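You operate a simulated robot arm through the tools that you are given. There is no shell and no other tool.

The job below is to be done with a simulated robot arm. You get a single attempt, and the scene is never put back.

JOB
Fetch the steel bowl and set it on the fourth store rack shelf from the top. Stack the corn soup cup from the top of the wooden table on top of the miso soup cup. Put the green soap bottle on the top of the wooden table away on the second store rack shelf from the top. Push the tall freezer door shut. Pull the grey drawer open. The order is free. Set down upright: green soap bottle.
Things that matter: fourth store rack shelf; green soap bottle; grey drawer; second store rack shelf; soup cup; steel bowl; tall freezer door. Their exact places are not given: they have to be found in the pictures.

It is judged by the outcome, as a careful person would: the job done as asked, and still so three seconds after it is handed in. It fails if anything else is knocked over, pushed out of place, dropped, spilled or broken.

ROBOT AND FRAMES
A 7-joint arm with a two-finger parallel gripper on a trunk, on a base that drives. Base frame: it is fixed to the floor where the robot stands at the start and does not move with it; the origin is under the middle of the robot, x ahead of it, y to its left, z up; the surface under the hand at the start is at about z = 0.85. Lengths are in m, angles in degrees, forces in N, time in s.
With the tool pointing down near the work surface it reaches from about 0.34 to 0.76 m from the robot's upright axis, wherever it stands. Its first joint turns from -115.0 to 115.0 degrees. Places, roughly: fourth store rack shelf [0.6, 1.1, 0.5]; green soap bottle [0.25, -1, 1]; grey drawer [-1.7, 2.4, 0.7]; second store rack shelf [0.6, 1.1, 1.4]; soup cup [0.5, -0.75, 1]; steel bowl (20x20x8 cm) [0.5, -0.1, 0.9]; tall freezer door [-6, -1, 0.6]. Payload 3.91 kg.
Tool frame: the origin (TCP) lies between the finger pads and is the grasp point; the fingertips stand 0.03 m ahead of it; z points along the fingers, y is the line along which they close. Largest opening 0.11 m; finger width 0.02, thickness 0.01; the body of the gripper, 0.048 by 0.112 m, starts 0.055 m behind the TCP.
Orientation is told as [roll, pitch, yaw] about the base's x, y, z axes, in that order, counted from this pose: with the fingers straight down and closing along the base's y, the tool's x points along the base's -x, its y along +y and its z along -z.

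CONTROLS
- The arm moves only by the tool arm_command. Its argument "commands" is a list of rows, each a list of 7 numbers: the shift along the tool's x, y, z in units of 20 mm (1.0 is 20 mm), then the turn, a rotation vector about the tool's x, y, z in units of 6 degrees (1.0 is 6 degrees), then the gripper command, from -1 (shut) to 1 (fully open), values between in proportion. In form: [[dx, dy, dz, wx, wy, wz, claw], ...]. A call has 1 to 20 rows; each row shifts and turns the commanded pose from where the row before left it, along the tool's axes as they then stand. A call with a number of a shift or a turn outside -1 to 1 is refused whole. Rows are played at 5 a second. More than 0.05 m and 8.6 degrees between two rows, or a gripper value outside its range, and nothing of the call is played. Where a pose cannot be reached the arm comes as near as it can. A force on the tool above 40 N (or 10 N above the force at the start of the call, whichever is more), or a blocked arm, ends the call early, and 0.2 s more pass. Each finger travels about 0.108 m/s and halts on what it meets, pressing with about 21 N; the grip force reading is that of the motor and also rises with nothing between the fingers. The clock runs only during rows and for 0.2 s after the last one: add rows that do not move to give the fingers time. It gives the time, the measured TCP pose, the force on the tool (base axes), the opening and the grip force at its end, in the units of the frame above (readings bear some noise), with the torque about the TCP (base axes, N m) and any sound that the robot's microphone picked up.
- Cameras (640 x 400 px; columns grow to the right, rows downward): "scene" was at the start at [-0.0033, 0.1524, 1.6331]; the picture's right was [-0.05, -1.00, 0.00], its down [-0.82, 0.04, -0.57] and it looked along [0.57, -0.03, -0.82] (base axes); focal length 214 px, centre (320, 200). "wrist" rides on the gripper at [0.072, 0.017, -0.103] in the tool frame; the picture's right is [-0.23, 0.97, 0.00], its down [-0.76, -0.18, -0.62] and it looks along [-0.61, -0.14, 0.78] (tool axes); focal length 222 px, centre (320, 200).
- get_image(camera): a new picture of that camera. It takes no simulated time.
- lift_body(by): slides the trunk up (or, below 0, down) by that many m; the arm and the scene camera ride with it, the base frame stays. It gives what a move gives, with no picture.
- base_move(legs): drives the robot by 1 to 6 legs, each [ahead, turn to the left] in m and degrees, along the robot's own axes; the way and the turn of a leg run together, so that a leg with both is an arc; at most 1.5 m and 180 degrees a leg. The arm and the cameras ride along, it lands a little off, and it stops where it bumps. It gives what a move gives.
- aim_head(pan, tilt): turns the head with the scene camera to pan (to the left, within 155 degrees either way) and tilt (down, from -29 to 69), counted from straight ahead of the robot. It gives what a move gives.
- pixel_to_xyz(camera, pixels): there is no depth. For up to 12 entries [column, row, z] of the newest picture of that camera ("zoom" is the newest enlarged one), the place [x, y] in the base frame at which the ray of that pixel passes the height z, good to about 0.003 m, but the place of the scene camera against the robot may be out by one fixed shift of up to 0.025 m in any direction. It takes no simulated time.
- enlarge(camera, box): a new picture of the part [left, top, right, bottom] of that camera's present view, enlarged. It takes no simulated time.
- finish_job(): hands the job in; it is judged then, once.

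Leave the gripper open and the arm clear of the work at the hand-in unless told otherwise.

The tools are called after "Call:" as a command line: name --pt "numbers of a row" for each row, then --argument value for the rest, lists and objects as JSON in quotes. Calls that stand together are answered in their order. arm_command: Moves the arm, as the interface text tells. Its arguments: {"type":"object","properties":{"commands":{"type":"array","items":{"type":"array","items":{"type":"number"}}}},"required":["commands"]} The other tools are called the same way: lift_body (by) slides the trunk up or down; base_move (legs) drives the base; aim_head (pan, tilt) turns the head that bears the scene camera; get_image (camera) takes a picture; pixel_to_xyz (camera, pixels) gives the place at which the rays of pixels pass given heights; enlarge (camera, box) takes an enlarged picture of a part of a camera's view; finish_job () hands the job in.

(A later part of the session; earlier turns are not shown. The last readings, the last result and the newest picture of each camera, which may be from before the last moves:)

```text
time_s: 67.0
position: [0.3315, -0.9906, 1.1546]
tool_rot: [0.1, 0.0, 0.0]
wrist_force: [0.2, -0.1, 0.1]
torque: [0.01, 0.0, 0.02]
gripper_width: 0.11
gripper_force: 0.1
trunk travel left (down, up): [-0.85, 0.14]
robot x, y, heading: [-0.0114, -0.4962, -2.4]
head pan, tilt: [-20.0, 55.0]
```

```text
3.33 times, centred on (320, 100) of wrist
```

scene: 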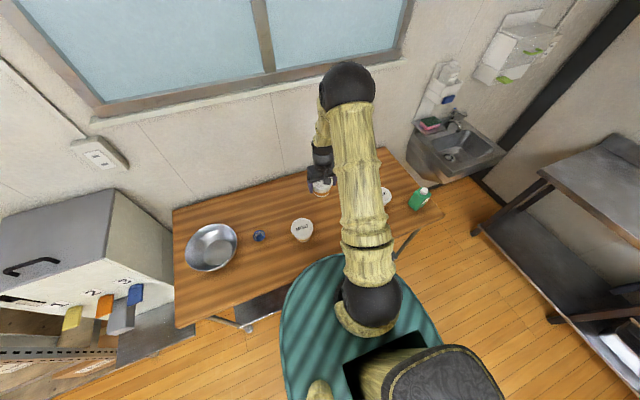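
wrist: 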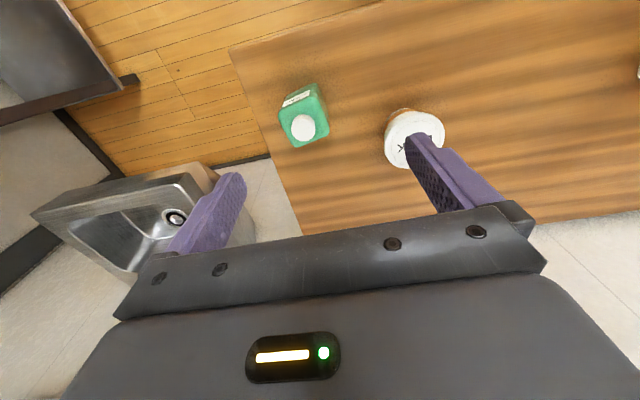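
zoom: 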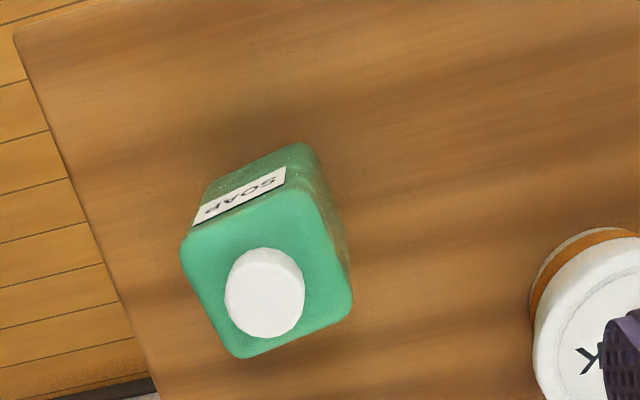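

The bottle is about 0.06 m square, turned about +9°, centred near (0.36, −1.017), label toward the robot. A clean approach is from the robot's side, so I'll tuck the arm and look at free floor to the right before driving.

Call:
arm_command --pt "0 0.6 -0.3 0 0 0 1" --pt "0 1 -0.3 0 0 0 1" --pt "0 1 -0.3 0 0 0 1" --pt "0 1 -0.3 0 0 0 1" --pt "0 1 -0.3 0 0 0 1" --pt "0 1 -0.3 0 0 0 1" --pt "0 1 -0.3 0 0 0 1" --pt "0 1 0 0 0 0 1" --pt "0 1 0 0 0 0 1" --pt "0 1 0 0 0 0 1" --pt "0 1 0 0 0 0 1" --pt "0 1 0 0 0 0 1" --pt "0 1 0 0 0 0 1" --pt "0 1 0 0 0 0 1" --pt "0 1 0 0 0 0 1" --pt "0 1 0 0 0 0 1" --pt "0 0.5 0 0 0 0 1" --pt "0 0 0 0 0 0 1"

Call:
aim_head --pan -90 --tilt 45

Call:
get_image --camera "scene"

```text
time_s: 70.8
position: [0.3319, -0.6673, 1.1967]
tool_rot: [0.0, 0.1, 0.0]
wrist_force: [0.3, 0.1, 0.6]
torque: [0.01, -0.02, 0.03]
gripper_width: 0.1101
gripper_force: 0.0
trunk travel left (down, up): [-0.85, 0.14]
robot x, y, heading: [-0.009, -0.4978, -2.8]
head pan, tilt: [-20.0, 55.0]
```

```text
time_s: 72.2
position: [0.3314, -0.6695, 1.1958]
tool_rot: [0.0, 0.0, 0.0]
wrist_force: [0.4, 0.1, -0.6]
torque: [-0.03, -0.01, -0.02]
gripper_width: 0.1101
gripper_force: 0.1
trunk travel left (down, up): [-0.85, 0.14]
robot x, y, heading: [-0.013, -0.4964, -2.5]
head pan, tilt: [-90.0, 45.0]
```

```text
taken
```

scene: 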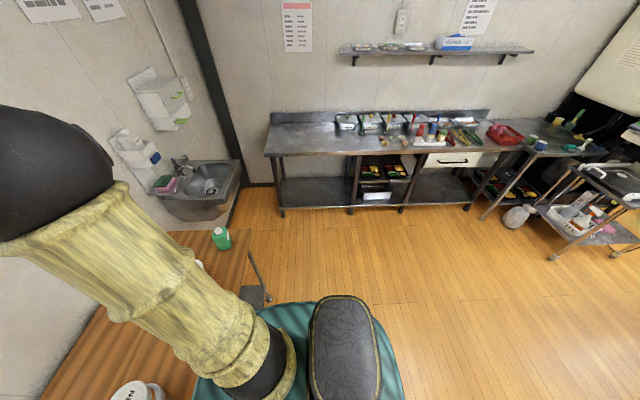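

Call:
pixel_to_xyz --camera "scene" --pixels '[[283, 215, 0.0], [405, 212, 0.0], [268, 157, 0.9], [265, 290, 0.0], [240, 165, 0.95], [200, 215, 0.95], [480, 220, 0.0]]'

```text
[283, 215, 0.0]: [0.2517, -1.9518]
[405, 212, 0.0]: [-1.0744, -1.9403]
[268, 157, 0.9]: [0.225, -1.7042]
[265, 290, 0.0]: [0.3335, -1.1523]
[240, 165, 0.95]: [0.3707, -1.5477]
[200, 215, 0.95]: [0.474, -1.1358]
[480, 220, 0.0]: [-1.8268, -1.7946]
```

Floor toward −y is free until about −1.7. I drive to about (−0.15, −0.9), facing +x again.

Call:
base_move --legs '[[0, -106.5], [0.424, 0], [0, 109]]'

Call:
get_image --camera "wrist"

```text
time_s: 78.0
position: [-0.2165, -0.8195, 1.1973]
tool_rot: [0.1, 0.1, -95.7]
wrist_force: [0.1, -0.3, 0.3]
torque: [0.02, 0.0, 0.01]
gripper_width: 0.1097
gripper_force: 0.0
trunk travel left (down, up): [-0.85, 0.14]
robot x, y, heading: [-0.0102, -0.4971, -98.1]
head pan, tilt: [-90.0, 45.0]
stopped in leg 1: the robot was blocked; the commanded pose is now the measured one
```

```text
taken
```

wrist: 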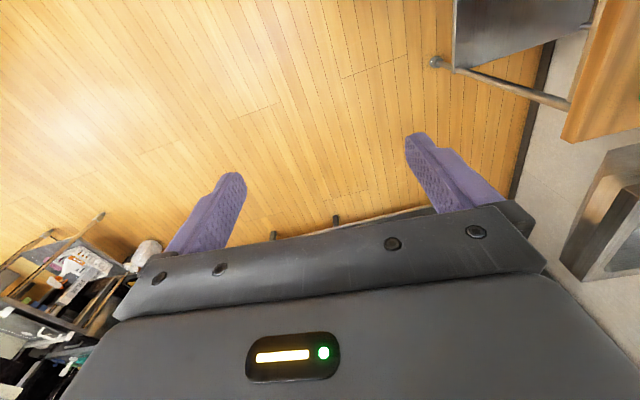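

The turn was blocked at −98° (the rear of the base likely met the table edge). I check that nothing on the table moved, before turning back to −90°.

Call:
aim_head --pan 70 --tilt 50

Call:
get_image --camera "scene"

Call:
aim_head --pan 110 --tilt 65

Call:
get_image --camera "scene"

```text
time_s: 80.5
position: [-0.2164, -0.8198, 1.1955]
tool_rot: [0.0, 0.0, -95.6]
wrist_force: [-0.1, -0.2, -0.4]
torque: [0.01, 0.01, 0.01]
gripper_width: 0.1101
gripper_force: 0.1
trunk travel left (down, up): [-0.85, 0.14]
robot x, y, heading: [-0.0104, -0.4969, -98.1]
head pan, tilt: [70.0, 50.0]
```

```text
taken
```

scene: 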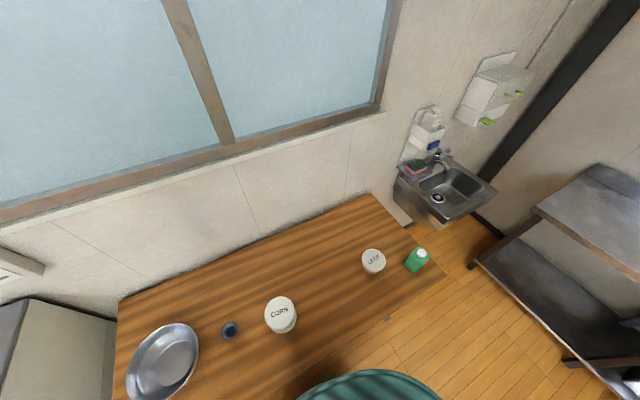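

```text
time_s: 81.5
position: [-0.2161, -0.8203, 1.1954]
tool_rot: [0.1, -0.1, -95.5]
wrist_force: [0.2, 0.1, 0.3]
torque: [-0.02, -0.02, 0.01]
gripper_width: 0.11
gripper_force: 0.0
trunk travel left (down, up): [-0.85, 0.14]
robot x, y, heading: [-0.0117, -0.4964, -97.9]
head pan, tilt: [110.0, 65.0]
```

```text
taken
```

scene: 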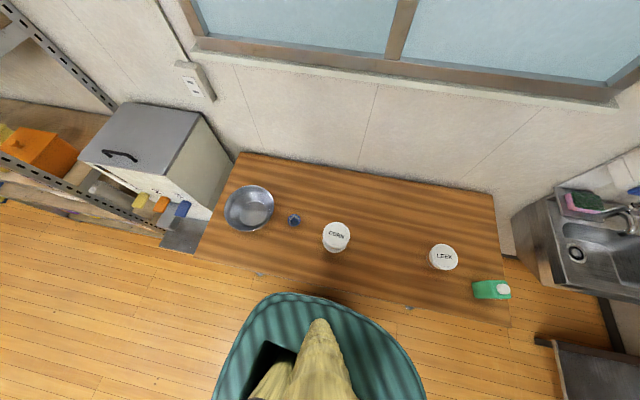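

Everything stands as before. I turn back to −90°, go ahead, turn to face the table and back off a little.

Call:
base_move --legs '[[0, 8], [0.4, 0], [0, 90], [-0.14, 0]]'

Call:
aim_head --pan 0 --tilt 55

Call:
get_image --camera "scene"

Call:
get_image --camera "wrist"

```text
time_s: 91.8
position: [0.1973, -1.0603, 1.196]
tool_rot: [0.0, -0.1, 2.3]
wrist_force: [0.1, -0.6, -0.3]
torque: [-0.02, -0.04, -0.03]
gripper_width: 0.1099
gripper_force: 0.0
trunk travel left (down, up): [-0.85, 0.14]
robot x, y, heading: [-0.1527, -0.8972, -0.2]
head pan, tilt: [110.0, 65.0]
```

```text
time_s: 93.7
position: [0.1975, -1.0603, 1.197]
tool_rot: [-0.1, -0.1, 2.3]
wrist_force: [0.3, 0.1, 0.9]
torque: [0.01, 0.0, 0.0]
gripper_width: 0.11
gripper_force: 0.0
trunk travel left (down, up): [-0.85, 0.14]
robot x, y, heading: [-0.1543, -0.8978, 0.1]
head pan, tilt: [0.0, 55.0]
```

```text
taken
```

scene: 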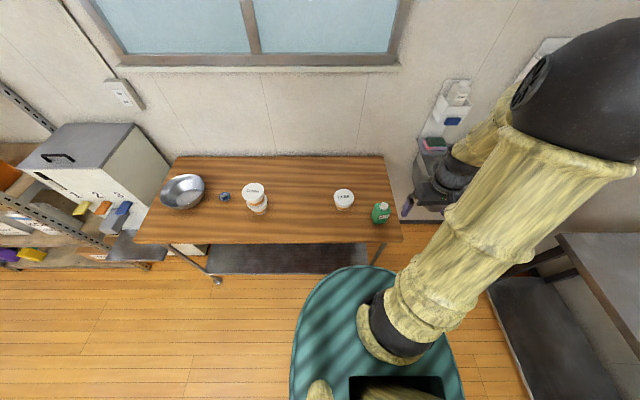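

```text
taken
```

wrist: 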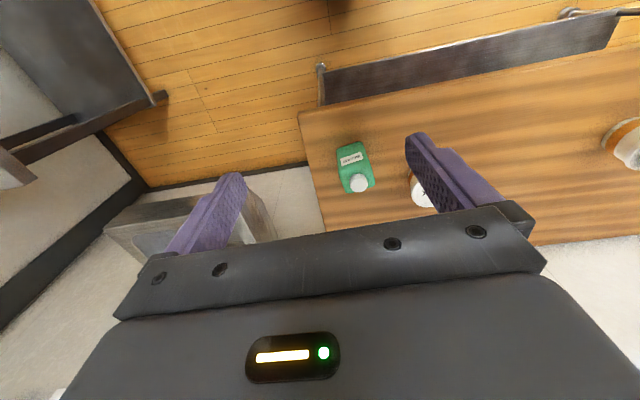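

The bottle is upright at wrist (358,172). I bring the hand ahead, turn it to yaw 9° and pitch it 45° forward, staying high.

Call:
arm_command --pt "-0.8 0.3 0 0 0 -0.56 1" --pt "-0.8 0.3 0 0 0 -0.56 1" --pt "-0.8 0.4 0 0 0 0 1" --pt "-0.8 0.4 0 0 0 0 1" --pt "0 0 0 0 -0.94 0 1" --pt "0 0 0 0 -0.94 0 1" --pt "0 0 0 0 -0.94 0 1" --pt "0 0 0 0 -0.94 0 1" --pt "0 0 0 0 -0.94 0 1" --pt "0 0 0 0 -0.94 0 1" --pt "0 0 0 0 -0.94 0 1" --pt "0 0 0 0 -0.94 0 1" --pt "0 0 0 0 0 0 1" --pt "0 0 0 0 0 0 1"

Call:
get_image --camera "wrist"

Call:
get_image --camera "scene"

```text
time_s: 96.7
position: [0.2715, -1.0356, 1.201]
tool_rot: [0.2, -45.1, 9.0]
wrist_force: [0.3, 0.3, 0.9]
torque: [0.0, 0.0, -0.04]
gripper_width: 0.1101
gripper_force: 0.1
out of reach, approached as far as the arm can: row 11, 12
trunk travel left (down, up): [-0.85, 0.14]
robot x, y, heading: [-0.1517, -0.9007, -0.3]
head pan, tilt: [0.0, 55.0]
```

```text
taken
```

wrist: 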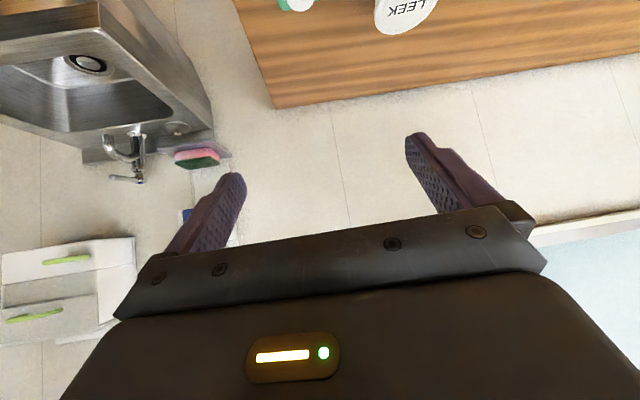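

```text
taken
```

scene: 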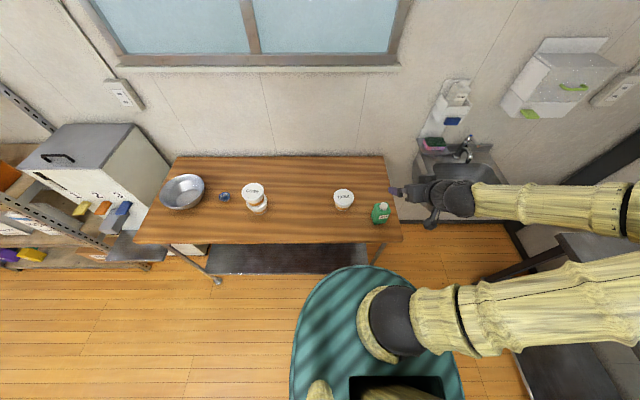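

The elbow folded out to the side since the target is too close. I back the base 0.15 m so the arm can work more extended.

Call:
base_move --legs '[[-0.15, 0]]'

Call:
arm_command --pt "-0.7 0 0.7 0 0 0 1" --pt "-0.7 0 0.7 0 0 0 1" --pt "-0.7 0 0.7 0 0 0 1" --pt "-0.7 0 0.7 0 0 0 1" --pt "-0.7 0 0.7 0 0 0 1" --pt "0 0 0 0 0 0 1" --pt "0 0 0 0 0 0 1"

Call:
get_image --camera "scene"

Call:
get_image --camera "wrist"

```text
time_s: 98.2
position: [0.1209, -1.0355, 1.2028]
tool_rot: [0.1, -45.1, 9.1]
wrist_force: [-0.2, 0.7, -0.4]
torque: [0.01, -0.01, 0.01]
gripper_width: 0.1104
gripper_force: 0.0
trunk travel left (down, up): [-0.85, 0.14]
robot x, y, heading: [-0.2997, -0.8998, -0.0]
head pan, tilt: [0.0, 55.0]
```

```text
time_s: 99.8
position: [0.2217, -1.0196, 1.2017]
tool_rot: [0.1, -45.0, 9.0]
wrist_force: [-0.2, -0.4, -0.7]
torque: [-0.01, -0.01, 0.02]
gripper_width: 0.11
gripper_force: 0.2
trunk travel left (down, up): [-0.85, 0.14]
robot x, y, heading: [-0.3025, -0.9014, -0.0]
head pan, tilt: [0.0, 55.0]
```

```text
taken
```

scene: 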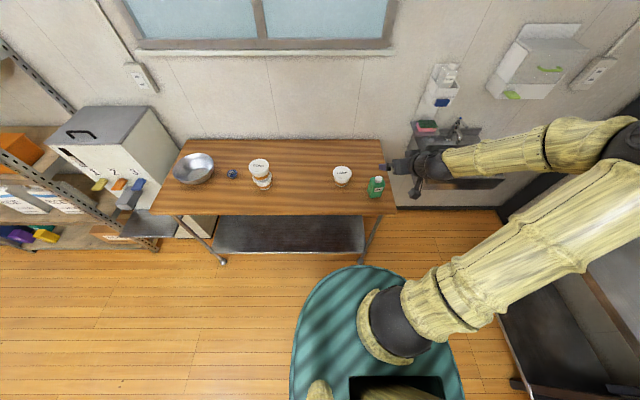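

```text
taken
```

wrist: 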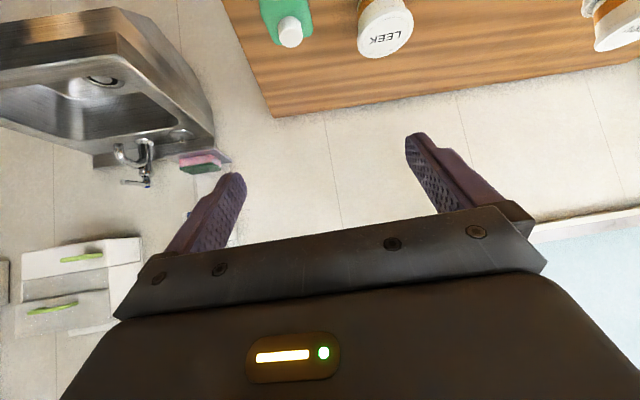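

The hand is at (0.222, −1.02, 1.20) with the right tilt. I descend to the pre-approach point (0.261, −1.032, 1.0).

Call:
arm_command --pt "0.642 -0.102 0.929 0 0 0 1" --pt "0.642 -0.102 0.929 0 0 0 1" --pt "0.642 -0.102 0.929 0 0 0 1" --pt "0.642 -0.102 0.929 0 0 0 1" --pt "0.642 -0.102 0.929 0 0 0 1" --pt "0.642 -0.102 0.929 0 0 0 1" --pt "0.642 -0.102 0.929 0 0 0 1" --pt "0.642 -0.102 0.929 0 0 0 1" --pt "0.642 -0.102 0.929 0 0 0 1" --pt "0 0 0 0 0 0 1" --pt "0 0 0 0 0 0 1"

Call:
get_image --camera "wrist"

Call:
get_image --camera "scene"

```text
time_s: 102.2
position: [0.259, -1.0299, 1.0026]
tool_rot: [0.1, -45.1, 9.2]
wrist_force: [0.1, 0.1, -0.2]
torque: [0.01, 0.02, 0.01]
gripper_width: 0.1098
gripper_force: 0.0
trunk travel left (down, up): [-0.85, 0.14]
robot x, y, heading: [-0.3023, -0.9043, -0.0]
head pan, tilt: [0.0, 55.0]
```

```text
taken
```

wrist: 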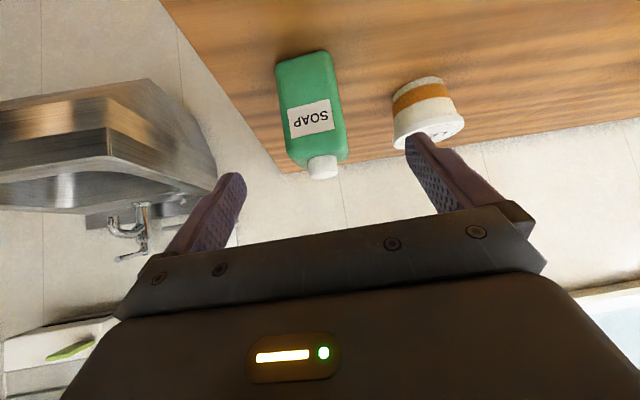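

```text
taken
```

scene: 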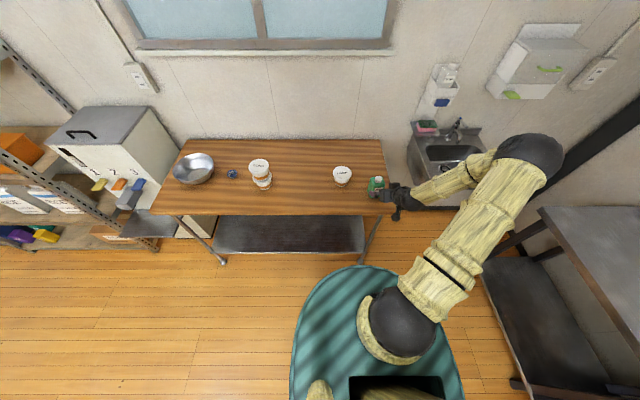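

The bottle is between the finger directions. I check the front-face points to confirm the lateral centring.

Call:
pixel_to_xyz --camera "wrist" --pixels '[[290, 135, 0.9], [290, 135, 0.92], [334, 128, 0.9], [334, 128, 0.92], [277, 70, 0.86], [332, 60, 0.86], [322, 175, 0.975], [322, 175, 0.985], [302, 57, 0.85]]'

Call:
enlarge --camera "wrist" --box '[240, 40, 400, 200]'

```text
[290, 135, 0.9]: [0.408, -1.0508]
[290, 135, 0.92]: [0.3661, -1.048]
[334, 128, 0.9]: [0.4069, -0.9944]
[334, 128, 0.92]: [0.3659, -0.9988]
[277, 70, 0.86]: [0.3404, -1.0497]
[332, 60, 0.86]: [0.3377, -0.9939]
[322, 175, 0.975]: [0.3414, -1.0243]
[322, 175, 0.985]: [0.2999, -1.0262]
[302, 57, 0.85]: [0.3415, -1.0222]
```

```text
2.50 times, centred on (320, 120) of wrist
```

zoom: 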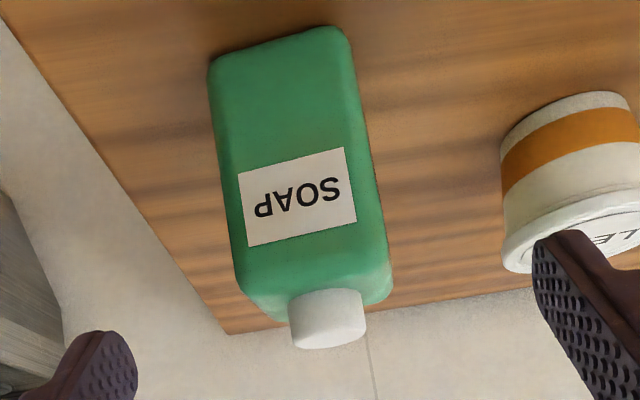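

Bottle centre is about (0.367, −1.017). I advance along the tool axis to TCP (0.357, −1.018, 0.908).

Call:
arm_command --pt "-0.02 -0.02 0.9 0 0 0 1" --pt "-0.02 -0.02 0.9 0 0 0 1" --pt "-0.02 -0.03 0.9 0 0 0 1" --pt "-0.02 -0.03 0.9 0 0 0 1" --pt "-0.02 -0.03 0.9 0 0 0 1" --pt "-0.02 -0.02 0.8 0 0 0 1" --pt "-0.02 -0.02 0.8 0 0 0 1" --pt "0 0 0.7 0 0 0 1" --pt "0 0 0 0 0 0 1" --pt "0 0 0 0 0 0 1"

Call:
get_image --camera "wrist"

Call:
enlarge --camera "scene" --box '[310, 140, 460, 240]'

```text
time_s: 104.3
position: [0.3571, -1.0192, 0.9058]
tool_rot: [0.0, -45.0, 9.2]
wrist_force: [-0.1, 0.5, -0.7]
torque: [-0.01, 0.01, -0.02]
gripper_width: 0.1101
gripper_force: 0.1
trunk travel left (down, up): [-0.85, 0.14]
robot x, y, heading: [-0.2996, -0.8961, -0.1]
head pan, tilt: [0.0, 55.0]
```

```text
taken
```

wrist: 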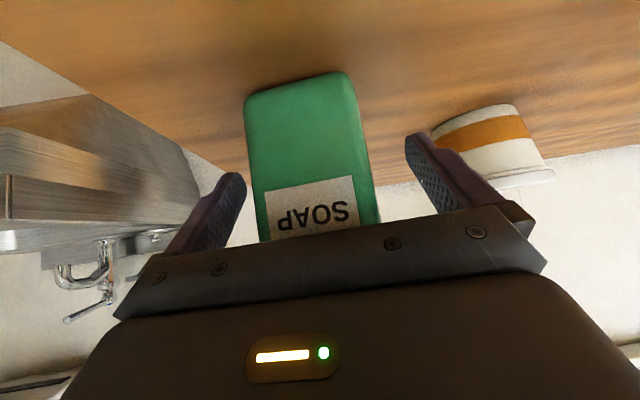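

```text
4.00 times, centred on (385, 190) of scene
```

zoom: 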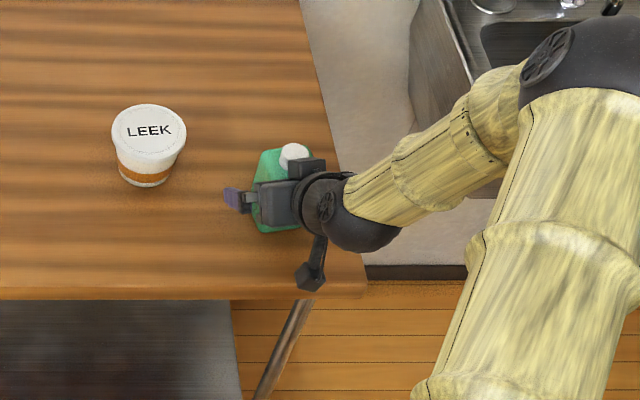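

Bottle is centred within about 4 mm. I close the fingers gently.

Call:
arm_command --pt "0 -0.15 0 0 0 0 1" --pt "0 0 0 0 0 0 0.7" --pt "0 0 0 0 0 0 0.4" --pt "0 0 0 0 0 0 0.2" --pt "0 0 0 0 0 0 0.0" --pt "0 0 0 0 0 0 -0.3" --pt "0 0 0 0 0 0 -0.3" --pt "0 0 0 0 0 0 -0.3"

Call:
get_image --camera "wrist"

```text
time_s: 106.2
position: [0.3584, -1.0227, 0.9069]
tool_rot: [0.2, -45.1, 9.0]
wrist_force: [0.9, 0.4, 1.4]
torque: [0.02, -0.12, 0.01]
gripper_width: 0.0618
gripper_force: 20.6
trunk travel left (down, up): [-0.85, 0.14]
robot x, y, heading: [-0.2987, -0.9046, -0.1]
head pan, tilt: [0.0, 55.0]
```

```text
taken
```

wrist: 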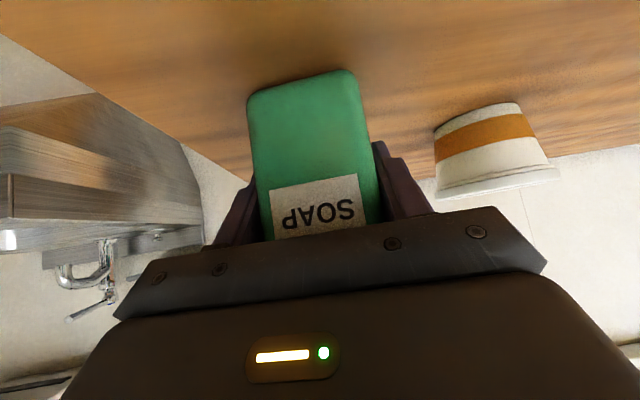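

Gripped (0.062 m). I lift straight up 0.2 m.

Call:
arm_command --pt "-0.2 0 -0.2 0 0 0 -0.3" --pt "-0.5 0 -0.5 0 0 0 -0.3" --pt "-0.7 0 -0.7 0 0 0 -0.3" --pt "-0.7 0 -0.7 0 0 0 -0.3" --pt "-0.7 0 -0.7 0 0 0 -0.3" --pt "-0.7 0 -0.7 0 0 0 -0.3" --pt "-0.7 0 -0.7 0 0 0 -0.3" --pt "-0.7 0 -0.7 0 0 0 -0.3" --pt "-0.7 0 -0.7 0 0 0 -0.3" --pt "-0.7 0 -0.7 0 0 0 -0.3" --pt "-0.7 0 -0.7 0 0 0 -0.3" --pt "0 0 0 0 0 0 -0.3" --pt "0 0 0 0 0 0 -0.3"

Call:
get_image --camera "wrist"

Call:
get_image --camera "scene"

```text
time_s: 109.0
position: [0.3584, -1.0213, 1.1045]
tool_rot: [0.1, -45.0, 9.1]
wrist_force: [0.3, 0.8, -2.7]
torque: [-0.03, 0.03, 0.02]
gripper_width: 0.0621
gripper_force: 21.5
trunk travel left (down, up): [-0.85, 0.14]
robot x, y, heading: [-0.302, -0.9017, -0.0]
head pan, tilt: [0.0, 55.0]
```

```text
taken
```

wrist: 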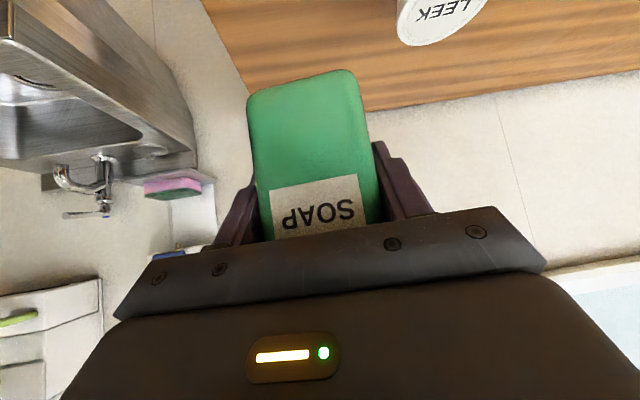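

```text
taken
```

scene: 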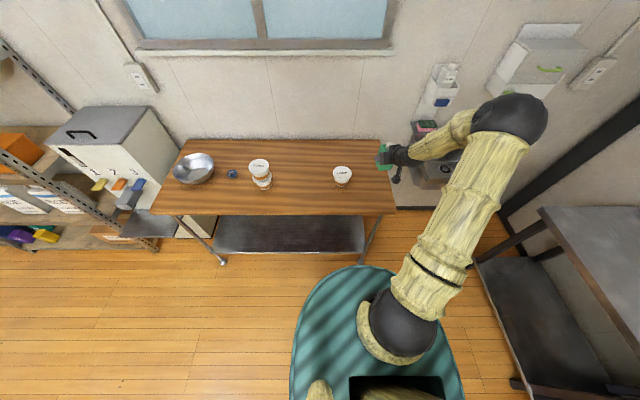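

Held firmly. I draw the hand back toward the robot, then look behind-left to plan the drive to the rack.

Call:
arm_command --pt "0.35 0 -0.7 0 0 0 -0.3" --pt "0.5 0 -0.8 0 0 0 -0.3" --pt "0.5 0 -0.8 0 0 0 -0.3" --pt "0.5 0 -0.8 0 0 0 -0.3" --pt "0.5 0 -0.8 0 0 0 -0.3" --pt "0.5 0 -0.8 0 0 0 -0.3" --pt "0 0 0 0 0 0 -0.3" --pt "0 0 0 0 0 0 -0.3"

Call:
aim_head --pan 110 --tilt 35

Call:
get_image --camera "scene"

Call:
pixel_to_xyz --camera "scene" --pixels '[[100, 380, 0.0], [200, 300, 0.0], [300, 250, 0.0], [400, 250, 0.0], [500, 250, 0.0]]'

Call:
aim_head --pan 155 --tilt 40

Call:
get_image --camera "scene"

Call:
pixel_to_xyz --camera "scene" --pixels '[[100, 380, 0.0], [200, 300, 0.0], [300, 250, 0.0], [400, 250, 0.0], [500, 250, 0.0]]'

```text
time_s: 110.8
position: [0.2507, -1.0383, 1.1323]
tool_rot: [0.2, -45.1, 9.1]
wrist_force: [0.5, 0.2, -1.7]
torque: [0.04, -0.03, 0.01]
gripper_width: 0.062
gripper_force: 20.5
trunk travel left (down, up): [-0.85, 0.14]
robot x, y, heading: [-0.3036, -0.8996, 0.1]
head pan, tilt: [0.0, 55.0]
```

```text
time_s: 112.6
position: [0.2514, -1.0394, 1.1321]
tool_rot: [0.2, -45.0, 9.2]
wrist_force: [-0.6, 0.2, -2.5]
torque: [-0.02, -0.04, 0.01]
gripper_width: 0.0619
gripper_force: 20.5
trunk travel left (down, up): [-0.85, 0.14]
robot x, y, heading: [-0.2977, -0.9012, 0.5]
head pan, tilt: [110.0, 35.0]
```

```text
taken
```

scene: 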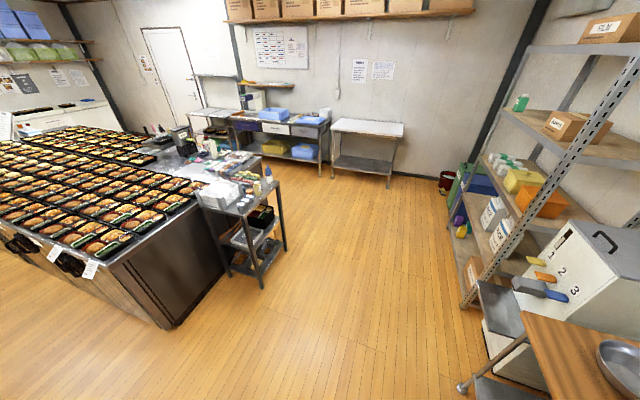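

```text
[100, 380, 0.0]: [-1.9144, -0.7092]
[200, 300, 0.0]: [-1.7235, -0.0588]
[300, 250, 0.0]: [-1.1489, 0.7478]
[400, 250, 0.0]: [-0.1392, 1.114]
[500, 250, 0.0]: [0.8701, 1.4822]
```

```text
time_s: 113.8
position: [0.2529, -1.0382, 1.1313]
tool_rot: [0.1, -45.1, 9.1]
wrist_force: [-0.7, -0.2, -3.5]
torque: [0.0, 0.02, 0.0]
gripper_width: 0.0618
gripper_force: 21.4
trunk travel left (down, up): [-0.85, 0.14]
robot x, y, heading: [-0.3004, -0.8999, -0.1]
head pan, tilt: [154.7, 40.0]
```

```text
taken
```

scene: 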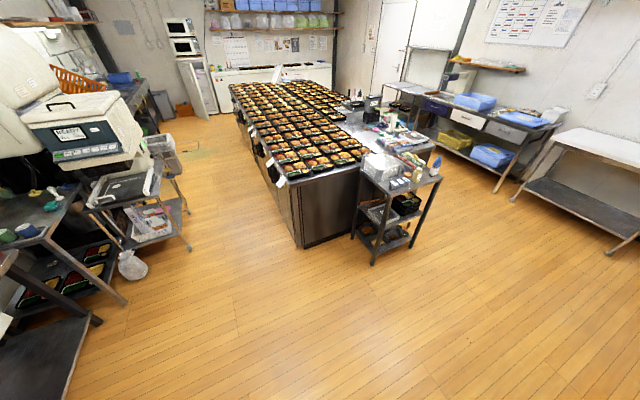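

```text
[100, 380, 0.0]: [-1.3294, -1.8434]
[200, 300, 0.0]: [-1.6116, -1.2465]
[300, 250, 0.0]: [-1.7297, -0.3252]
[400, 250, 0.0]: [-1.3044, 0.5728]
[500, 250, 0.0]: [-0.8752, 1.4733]
```

The floor between is clear (island corner at about (−1.73, −0.33), cart at about (−1.35, 0.3)). I drive to about (−0.6, 1.0) facing the rack.

Call:
base_move --legs '[[0, 99], [0.96, 0], [0.96, 0], [0, -99]]'

Call:
aim_head --pan 0 --tilt 15

Call:
get_image --camera "scene"

Call:
get_image --camera "wrist"

```text
time_s: 137.0
position: [-0.0793, 0.85, 1.1325]
tool_rot: [0.2, -45.0, 11.1]
wrist_force: [-0.9, -0.4, -2.2]
torque: [0.0, -0.01, -0.01]
gripper_width: 0.0619
gripper_force: 21.3
trunk travel left (down, up): [-0.85, 0.14]
robot x, y, heading: [-0.6333, 0.9666, 2.2]
head pan, tilt: [154.7, 40.0]
```

```text
time_s: 139.4
position: [-0.0793, 0.8497, 1.1311]
tool_rot: [0.1, -45.0, 11.2]
wrist_force: [-0.6, -0.3, -2.4]
torque: [0.01, 0.02, -0.01]
gripper_width: 0.0617
gripper_force: 20.9
trunk travel left (down, up): [-0.85, 0.14]
robot x, y, heading: [-0.6388, 0.9663, 1.8]
head pan, tilt: [0.0, 15.0]
```

```text
taken
```

scene: 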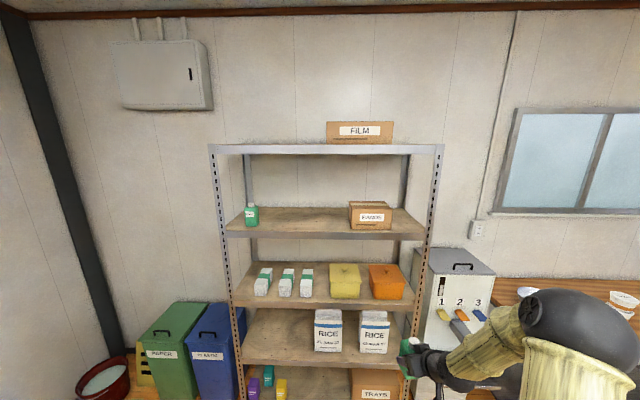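

```text
taken
```

wrist: 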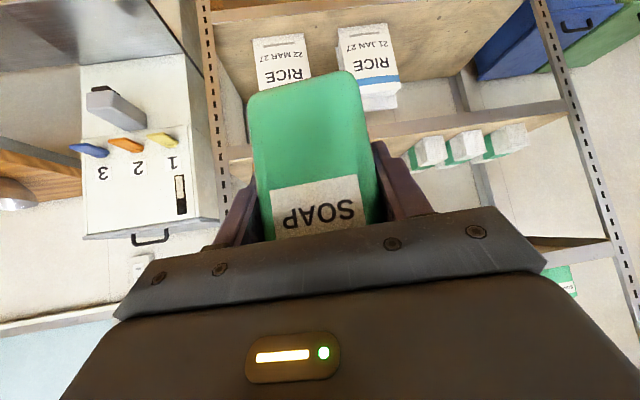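

A clear view: second shelf has a green bottle at left (251,215) and a HANDS box at right (370,215) with free room between; fourth shelf holds two RICE bags with free room at its left. I read some coordinates.

Call:
pixel_to_xyz --camera "scene" --pixels '[[324, 233, 1.4], [324, 233, 1.37], [324, 241, 1.35], [228, 230, 1.4], [423, 233, 1.4], [310, 220, 1.4], [251, 226, 1.4], [350, 228, 1.4], [324, 208, 1.4], [280, 362, 0.5], [280, 310, 0.5], [314, 352, 0.5]]'

Call:
enlarge --camera "scene" --box '[200, 130, 460, 290]'

Call:
enlarge --camera "scene" --box '[210, 250, 450, 400]'

```text
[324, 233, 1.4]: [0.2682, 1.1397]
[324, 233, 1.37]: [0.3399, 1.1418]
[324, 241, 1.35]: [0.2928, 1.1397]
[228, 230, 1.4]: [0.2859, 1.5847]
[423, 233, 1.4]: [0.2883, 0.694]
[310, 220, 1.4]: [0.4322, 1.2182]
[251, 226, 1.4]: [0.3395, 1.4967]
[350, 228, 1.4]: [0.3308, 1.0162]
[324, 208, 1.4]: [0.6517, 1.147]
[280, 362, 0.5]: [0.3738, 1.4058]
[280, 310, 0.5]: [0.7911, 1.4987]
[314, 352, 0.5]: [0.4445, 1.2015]
```

```text
2.46 times, centred on (330, 210) of scene
```

zoom: 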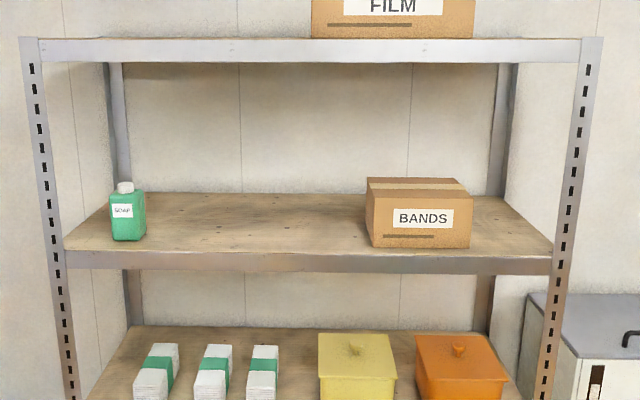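

```text
2.67 times, centred on (330, 325) of scene
```

zoom: 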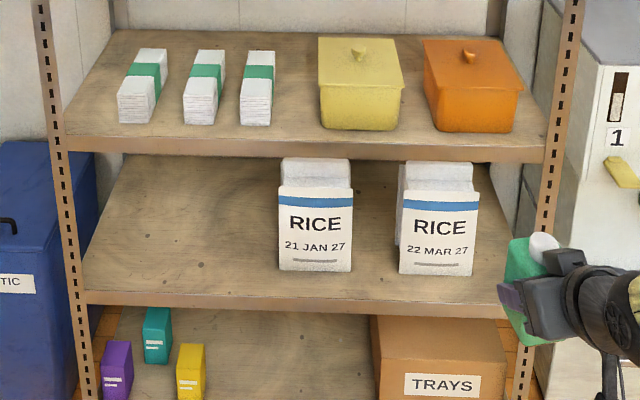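

Shelf 2's top is near z ≈ 1.35, with free space around y ≈ 1.22. I raise the trunk fully, then shift the hand left and up in free space.

Call:
lift_body --by 0.14

Call:
arm_command --pt "-0.3 0.5 -0.3 0 0 0 -0.3" --pt "-0.5 0.9 -0.5 0 0 0 -0.3" --pt "-0.5 0.9 -0.5 0 0 0 -0.3" --pt "-0.5 0.9 -0.5 0 0 0 -0.3" --pt "-0.5 0.9 -0.5 0 0 0 -0.3" --pt "-0.5 0.9 -0.5 0 0 0 -0.3" --pt "-0.5 0.9 -0.5 0 0 0 -0.3" --pt "-0.5 0.9 -0.5 0 0 0 -0.3" --pt "-0.5 0.9 -0.5 0 0 0 -0.3" --pt "-0.5 0.9 -0.5 0 0 0 -0.3" --pt "-0.5 0.9 -0.5 0 0 0 -0.3" --pt "-0.5 0.9 -0.5 0 0 0 -0.3" --pt "-0.5 0.9 -0.5 0 0 0 -0.3" --pt "0 0.9 0 0 0 0 -0.3" --pt "0 0.9 0 0 0 0 -0.3" --pt "0 0.9 0 0 0 0 -0.3" --pt "0 0.9 0 0 0 0 -0.3" --pt "0 0.9 0 0 0 0 -0.3" --pt "0 0.9 0 0 0 0 -0.3" --pt "0 0 0 0 0 0 -0.3"

Call:
get_image --camera "scene"

Call:
get_image --camera "wrist"

```text
time_s: 141.1
position: [-0.0786, 0.8501, 1.2703]
tool_rot: [0.2, -45.0, 11.2]
wrist_force: [0.4, -0.2, -2.8]
torque: [0.03, 0.02, 0.0]
gripper_width: 0.0619
gripper_force: 21.5
trunk travel left (down, up): [-0.99, 0.0]
robot x, y, heading: [-0.6371, 0.9641, 2.2]
head pan, tilt: [0.0, 15.0]
```

```text
time_s: 145.3
position: [-0.1449, 1.1766, 1.451]
tool_rot: [0.2, -45.0, 11.2]
wrist_force: [0.0, 0.9, -2.7]
torque: [0.02, 0.03, -0.01]
gripper_width: 0.0618
gripper_force: 20.7
trunk travel left (down, up): [-0.99, 0.0]
robot x, y, heading: [-0.6353, 0.9648, 2.1]
head pan, tilt: [0.0, 15.0]
```

```text
taken
```

scene: 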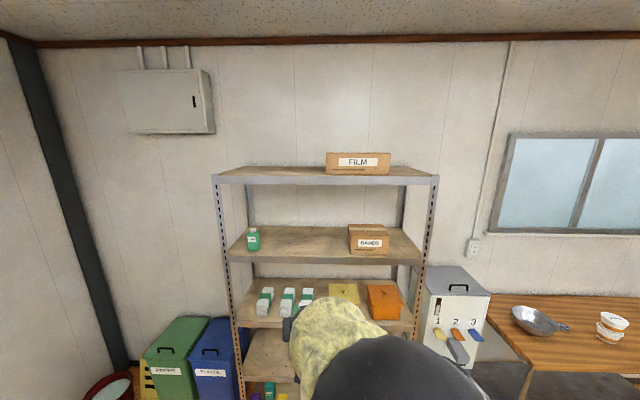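

```text
taken
```

wrist: 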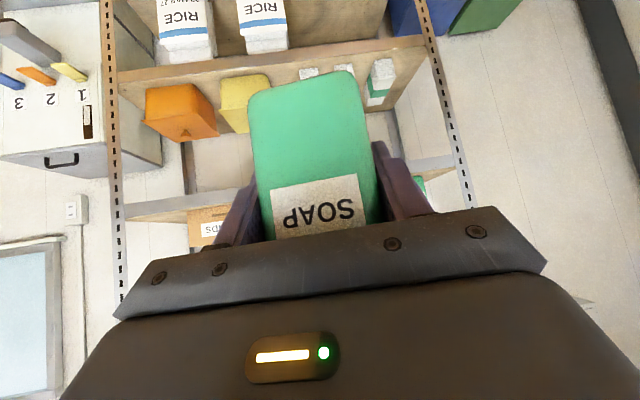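

I read the shelf edge again from this higher viewpoint to fix its height, and the free spot.

Call:
enlarge --camera "scene" --box '[210, 160, 450, 310]'

Call:
pixel_to_xyz --camera "zoom" --pixels '[[320, 260, 1.35], [320, 260, 1.4], [320, 272, 1.35], [145, 232, 1.35], [368, 248, 1.35], [250, 220, 1.35], [560, 250, 1.35], [48, 250, 1.35]]'

```text
2.67 times, centred on (330, 235) of scene
```

zoom: 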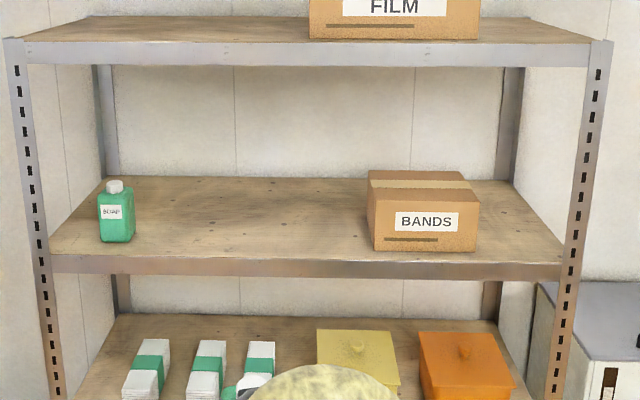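

```text
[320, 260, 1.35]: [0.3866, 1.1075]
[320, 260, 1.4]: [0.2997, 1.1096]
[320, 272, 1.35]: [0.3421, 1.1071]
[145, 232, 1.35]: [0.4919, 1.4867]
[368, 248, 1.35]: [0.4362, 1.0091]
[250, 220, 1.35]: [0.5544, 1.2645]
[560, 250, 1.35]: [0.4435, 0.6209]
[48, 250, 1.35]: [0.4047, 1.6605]
```

Both views agree: shelf 2 top at z ≈ 1.35, front edge x ≈ 0.387. I raise the hand slightly and drive 0.46 m ahead, leaving the insertion to the arm.

Call:
arm_command --pt "-0.5 0.5 -0.5 0 0 0 -0.3" --pt "-0.2 0.3 -0.2 0 0 0 -0.3" --pt "0 0 0 0 0 0 -0.3"

Call:
base_move --legs '[[0.46, -2]]'

Call:
get_image --camera "scene"

Call:
get_image --camera "wrist"

```text
time_s: 146.1
position: [-0.1506, 1.1919, 1.4704]
tool_rot: [0.0, -45.0, 11.2]
wrist_force: [-0.2, 0.2, -2.6]
torque: [-0.03, 0.02, 0.01]
gripper_width: 0.0621
gripper_force: 21.6
trunk travel left (down, up): [-0.99, 0.0]
robot x, y, heading: [-0.636, 0.9666, 2.3]
head pan, tilt: [0.0, 15.0]
```

```text
time_s: 149.2
position: [0.3181, 1.1828, 1.471]
tool_rot: [0.1, -45.0, 9.0]
wrist_force: [0.4, 0.5, -3.5]
torque: [0.0, 0.06, -0.01]
gripper_width: 0.0619
gripper_force: 21.0
trunk travel left (down, up): [-0.99, 0.0]
robot x, y, heading: [-0.1766, 0.9761, 0.1]
head pan, tilt: [0.0, 15.0]
```

```text
taken
```

scene: 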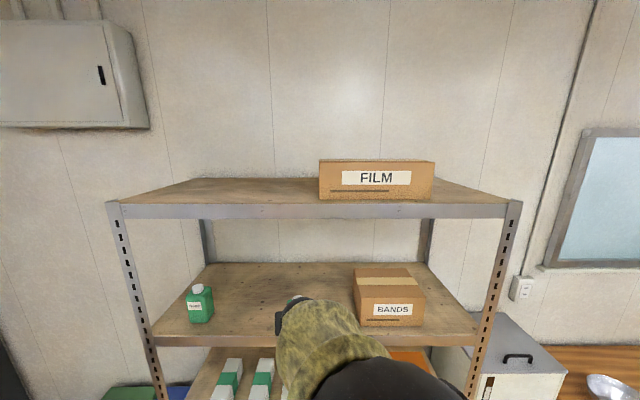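

```text
taken
```

wrist: 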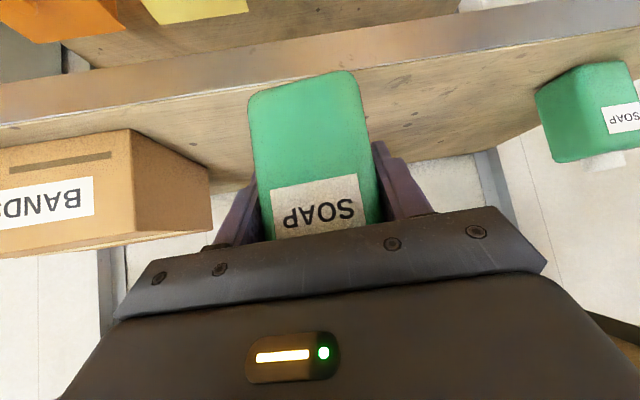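

The bottle is in front of the gap between the HANDS box and the other bottle. I move it 0.17 m in over the shelf.

Call:
arm_command --pt "-0.5 0.02 0.5 0 0 0 -0.3" --pt "-0.7 0.02 0.7 0 0 0 -0.3" --pt "-0.7 0.02 0.7 0 0 0 -0.3" --pt "-0.7 0.02 0.7 0 0 0 -0.3" --pt "-0.7 0.02 0.7 0 0 0 -0.3" --pt "-0.7 0.02 0.7 0 0 0 -0.3" --pt "-0.7 0.02 0.7 0 0 0 -0.3" --pt "-0.7 0.02 0.7 0 0 0 -0.3" --pt "-0.7 0 0.7 0 0 0 -0.3" --pt "0 0 0 0 0 0 -0.3" --pt "0 0 0 0 0 0 -0.3"

Call:
get_image --camera "wrist"

Call:
get_image --camera "scene"

```text
time_s: 151.6
position: [0.4893, 1.2137, 1.4703]
tool_rot: [0.1, -45.0, 9.0]
wrist_force: [0.1, 0.7, -2.8]
torque: [-0.01, 0.02, 0.02]
gripper_width: 0.0617
gripper_force: 20.2
trunk travel left (down, up): [-0.99, 0.0]
robot x, y, heading: [-0.18, 0.9775, 0.0]
head pan, tilt: [0.0, 15.0]
```

```text
taken
```

wrist: 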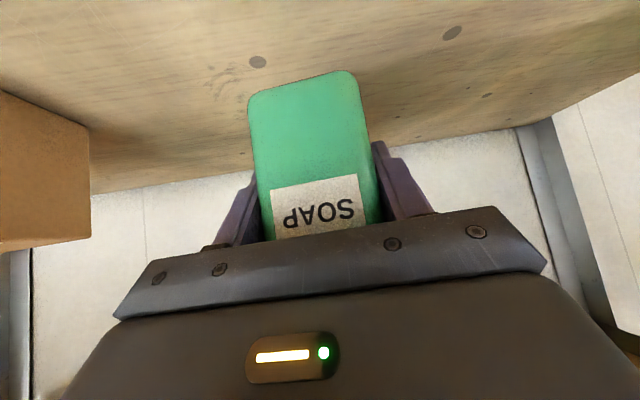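

```text
taken
```

scene: 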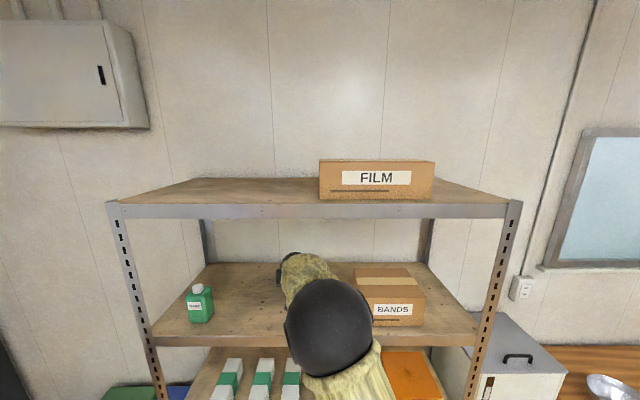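

In position over the shelf. I lower: 0.05 m first, then small steps until contact.

Call:
arm_command --pt "0.45 0 0.45 0 0 0 -0.3" --pt "0.45 0 0.45 0 0 0 -0.3" --pt "0.45 0 0.45 0 0 0 -0.3" --pt "0.35 0 0.35 0 0 0 -0.3" --pt "0 0 0 0 0 0 -0.3" --pt "0 0 0 0 0 0 -0.3"

Call:
get_image --camera "wrist"

```text
time_s: 153.0
position: [0.4879, 1.2122, 1.4222]
tool_rot: [0.2, -45.0, 9.0]
wrist_force: [0.7, 0.2, -3.1]
torque: [0.0, -0.01, 0.02]
gripper_width: 0.0615
gripper_force: 21.2
trunk travel left (down, up): [-0.99, 0.0]
robot x, y, heading: [-0.1799, 0.9743, -0.4]
head pan, tilt: [0.0, 15.0]
```

```text
taken
```

wrist: 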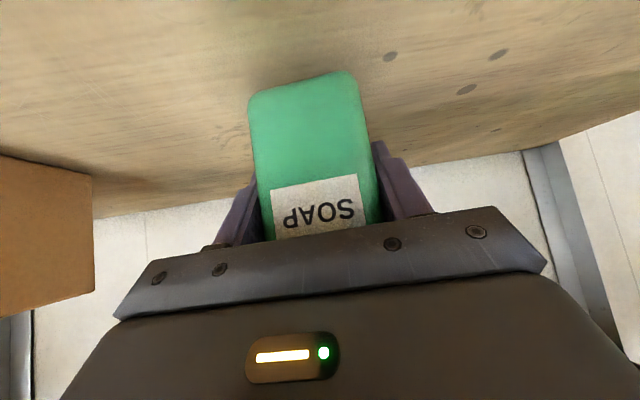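

Call:
arm_command --pt "0.1 0 0.1 0 0 0 -0.3" --pt "0.1 0 0.1 0 0 0 -0.3" --pt "0.1 0 0.1 0 0 0 -0.3" --pt "0 0 0 0 0 0 -0.3" --pt "0 0 0 0 0 0 -0.3"

```text
time_s: 154.2
position: [0.4898, 1.2133, 1.4142]
tool_rot: [0.1, -45.2, 9.0]
wrist_force: [-0.1, 1.6, 3.1]
torque: [-0.1, -0.3, 0.07]
gripper_width: 0.0618
gripper_force: 21.2
trunk travel left (down, up): [-0.99, 0.0]
robot x, y, heading: [-0.1811, 0.9735, -0.2]
head pan, tilt: [0.0, 15.0]
```

Contact is felt (force z went from −3 to +3). One more 1 mm, then open.

Call:
arm_command --pt "0.05 0 0.05 0 0 0 -0.3" --pt "0 0 0 0 0 0 -0.3" --pt "0 0 0 0 0 0 -0.3"

```text
time_s: 155.0
position: [0.4882, 1.2125, 1.4137]
tool_rot: [0.2, -45.3, 9.0]
wrist_force: [2.1, 2.4, 14.8]
torque: [-0.41, 0.23, 0.03]
gripper_width: 0.0619
gripper_force: 20.9
trunk travel left (down, up): [-0.99, 0.0]
robot x, y, heading: [-0.1796, 0.976, 0.1]
head pan, tilt: [0.0, 15.0]
```

Firm contact (15 N up). I open slowly and look.

Call:
arm_command --pt "0 0 0 0 0 0 0.15" --pt "0 0 0 0 0 0 0.3" --pt "0 0 0 0 0 0 0.5" --pt "0 0 0 0 0 0 0.8" --pt "0 0 0 0 0 0 1" --pt "0 0 0 0 0 0 1" --pt "0 0 0 0 0 0 1"

Call:
get_image --camera "wrist"

```text
time_s: 156.6
position: [0.4881, 1.2122, 1.4118]
tool_rot: [0.0, -45.1, 9.0]
wrist_force: [-0.5, 0.6, 0.0]
torque: [0.01, -0.02, 0.0]
gripper_width: 0.11
gripper_force: 0.0
trunk travel left (down, up): [-0.99, 0.0]
robot x, y, heading: [-0.1794, 0.9715, -0.1]
head pan, tilt: [0.0, 15.0]
```

```text
taken
```

wrist: 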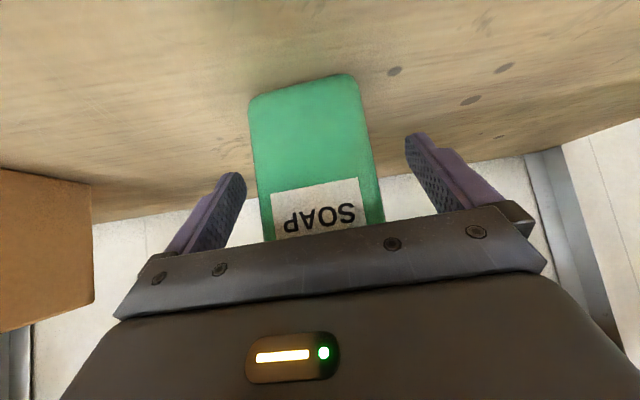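

Bottle stands free. I retract along the tool axis, up and back.

Call:
arm_command --pt "0 -0.1 -0.2 0 0 0 1" --pt "0 -0.1 -0.4 0 0 0 1" --pt "0 0 -0.7 0 0 0 1" --pt "0 0 -0.9 0 0 0 1" --pt "0 0 -1 0 0 0 1" --pt "0 0 -1 0 0 0 1" --pt "0 0 -1 0 0 0 1" --pt "0 0 -1 0 0 0 1" --pt "0 0 -1 0 0 0 1" --pt "0 0 0 0 0 0 1" --pt "0 0 0 0 0 0 1"

Call:
get_image --camera "wrist"

Call:
get_image --camera "scene"

```text
time_s: 159.0
position: [0.3875, 1.1915, 1.5143]
tool_rot: [0.2, -45.1, 9.0]
wrist_force: [0.3, -0.4, -0.4]
torque: [-0.03, -0.02, -0.02]
gripper_width: 0.1101
gripper_force: 0.1
trunk travel left (down, up): [-0.99, 0.0]
robot x, y, heading: [-0.1747, 0.9717, -0.1]
head pan, tilt: [0.0, 15.0]
```

```text
taken
```

wrist: 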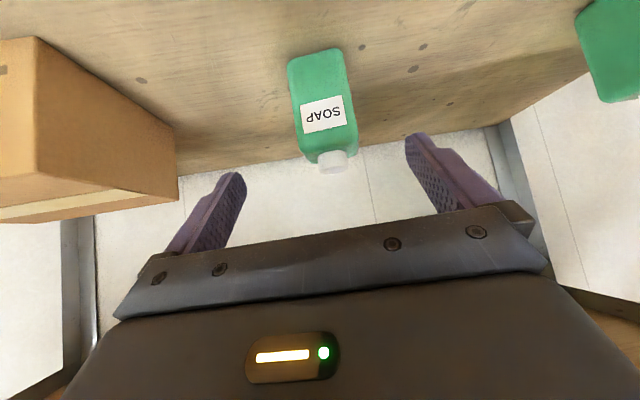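

```text
taken
```

scene: 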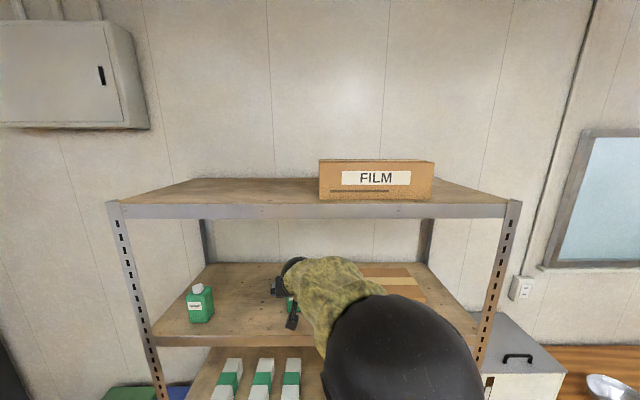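

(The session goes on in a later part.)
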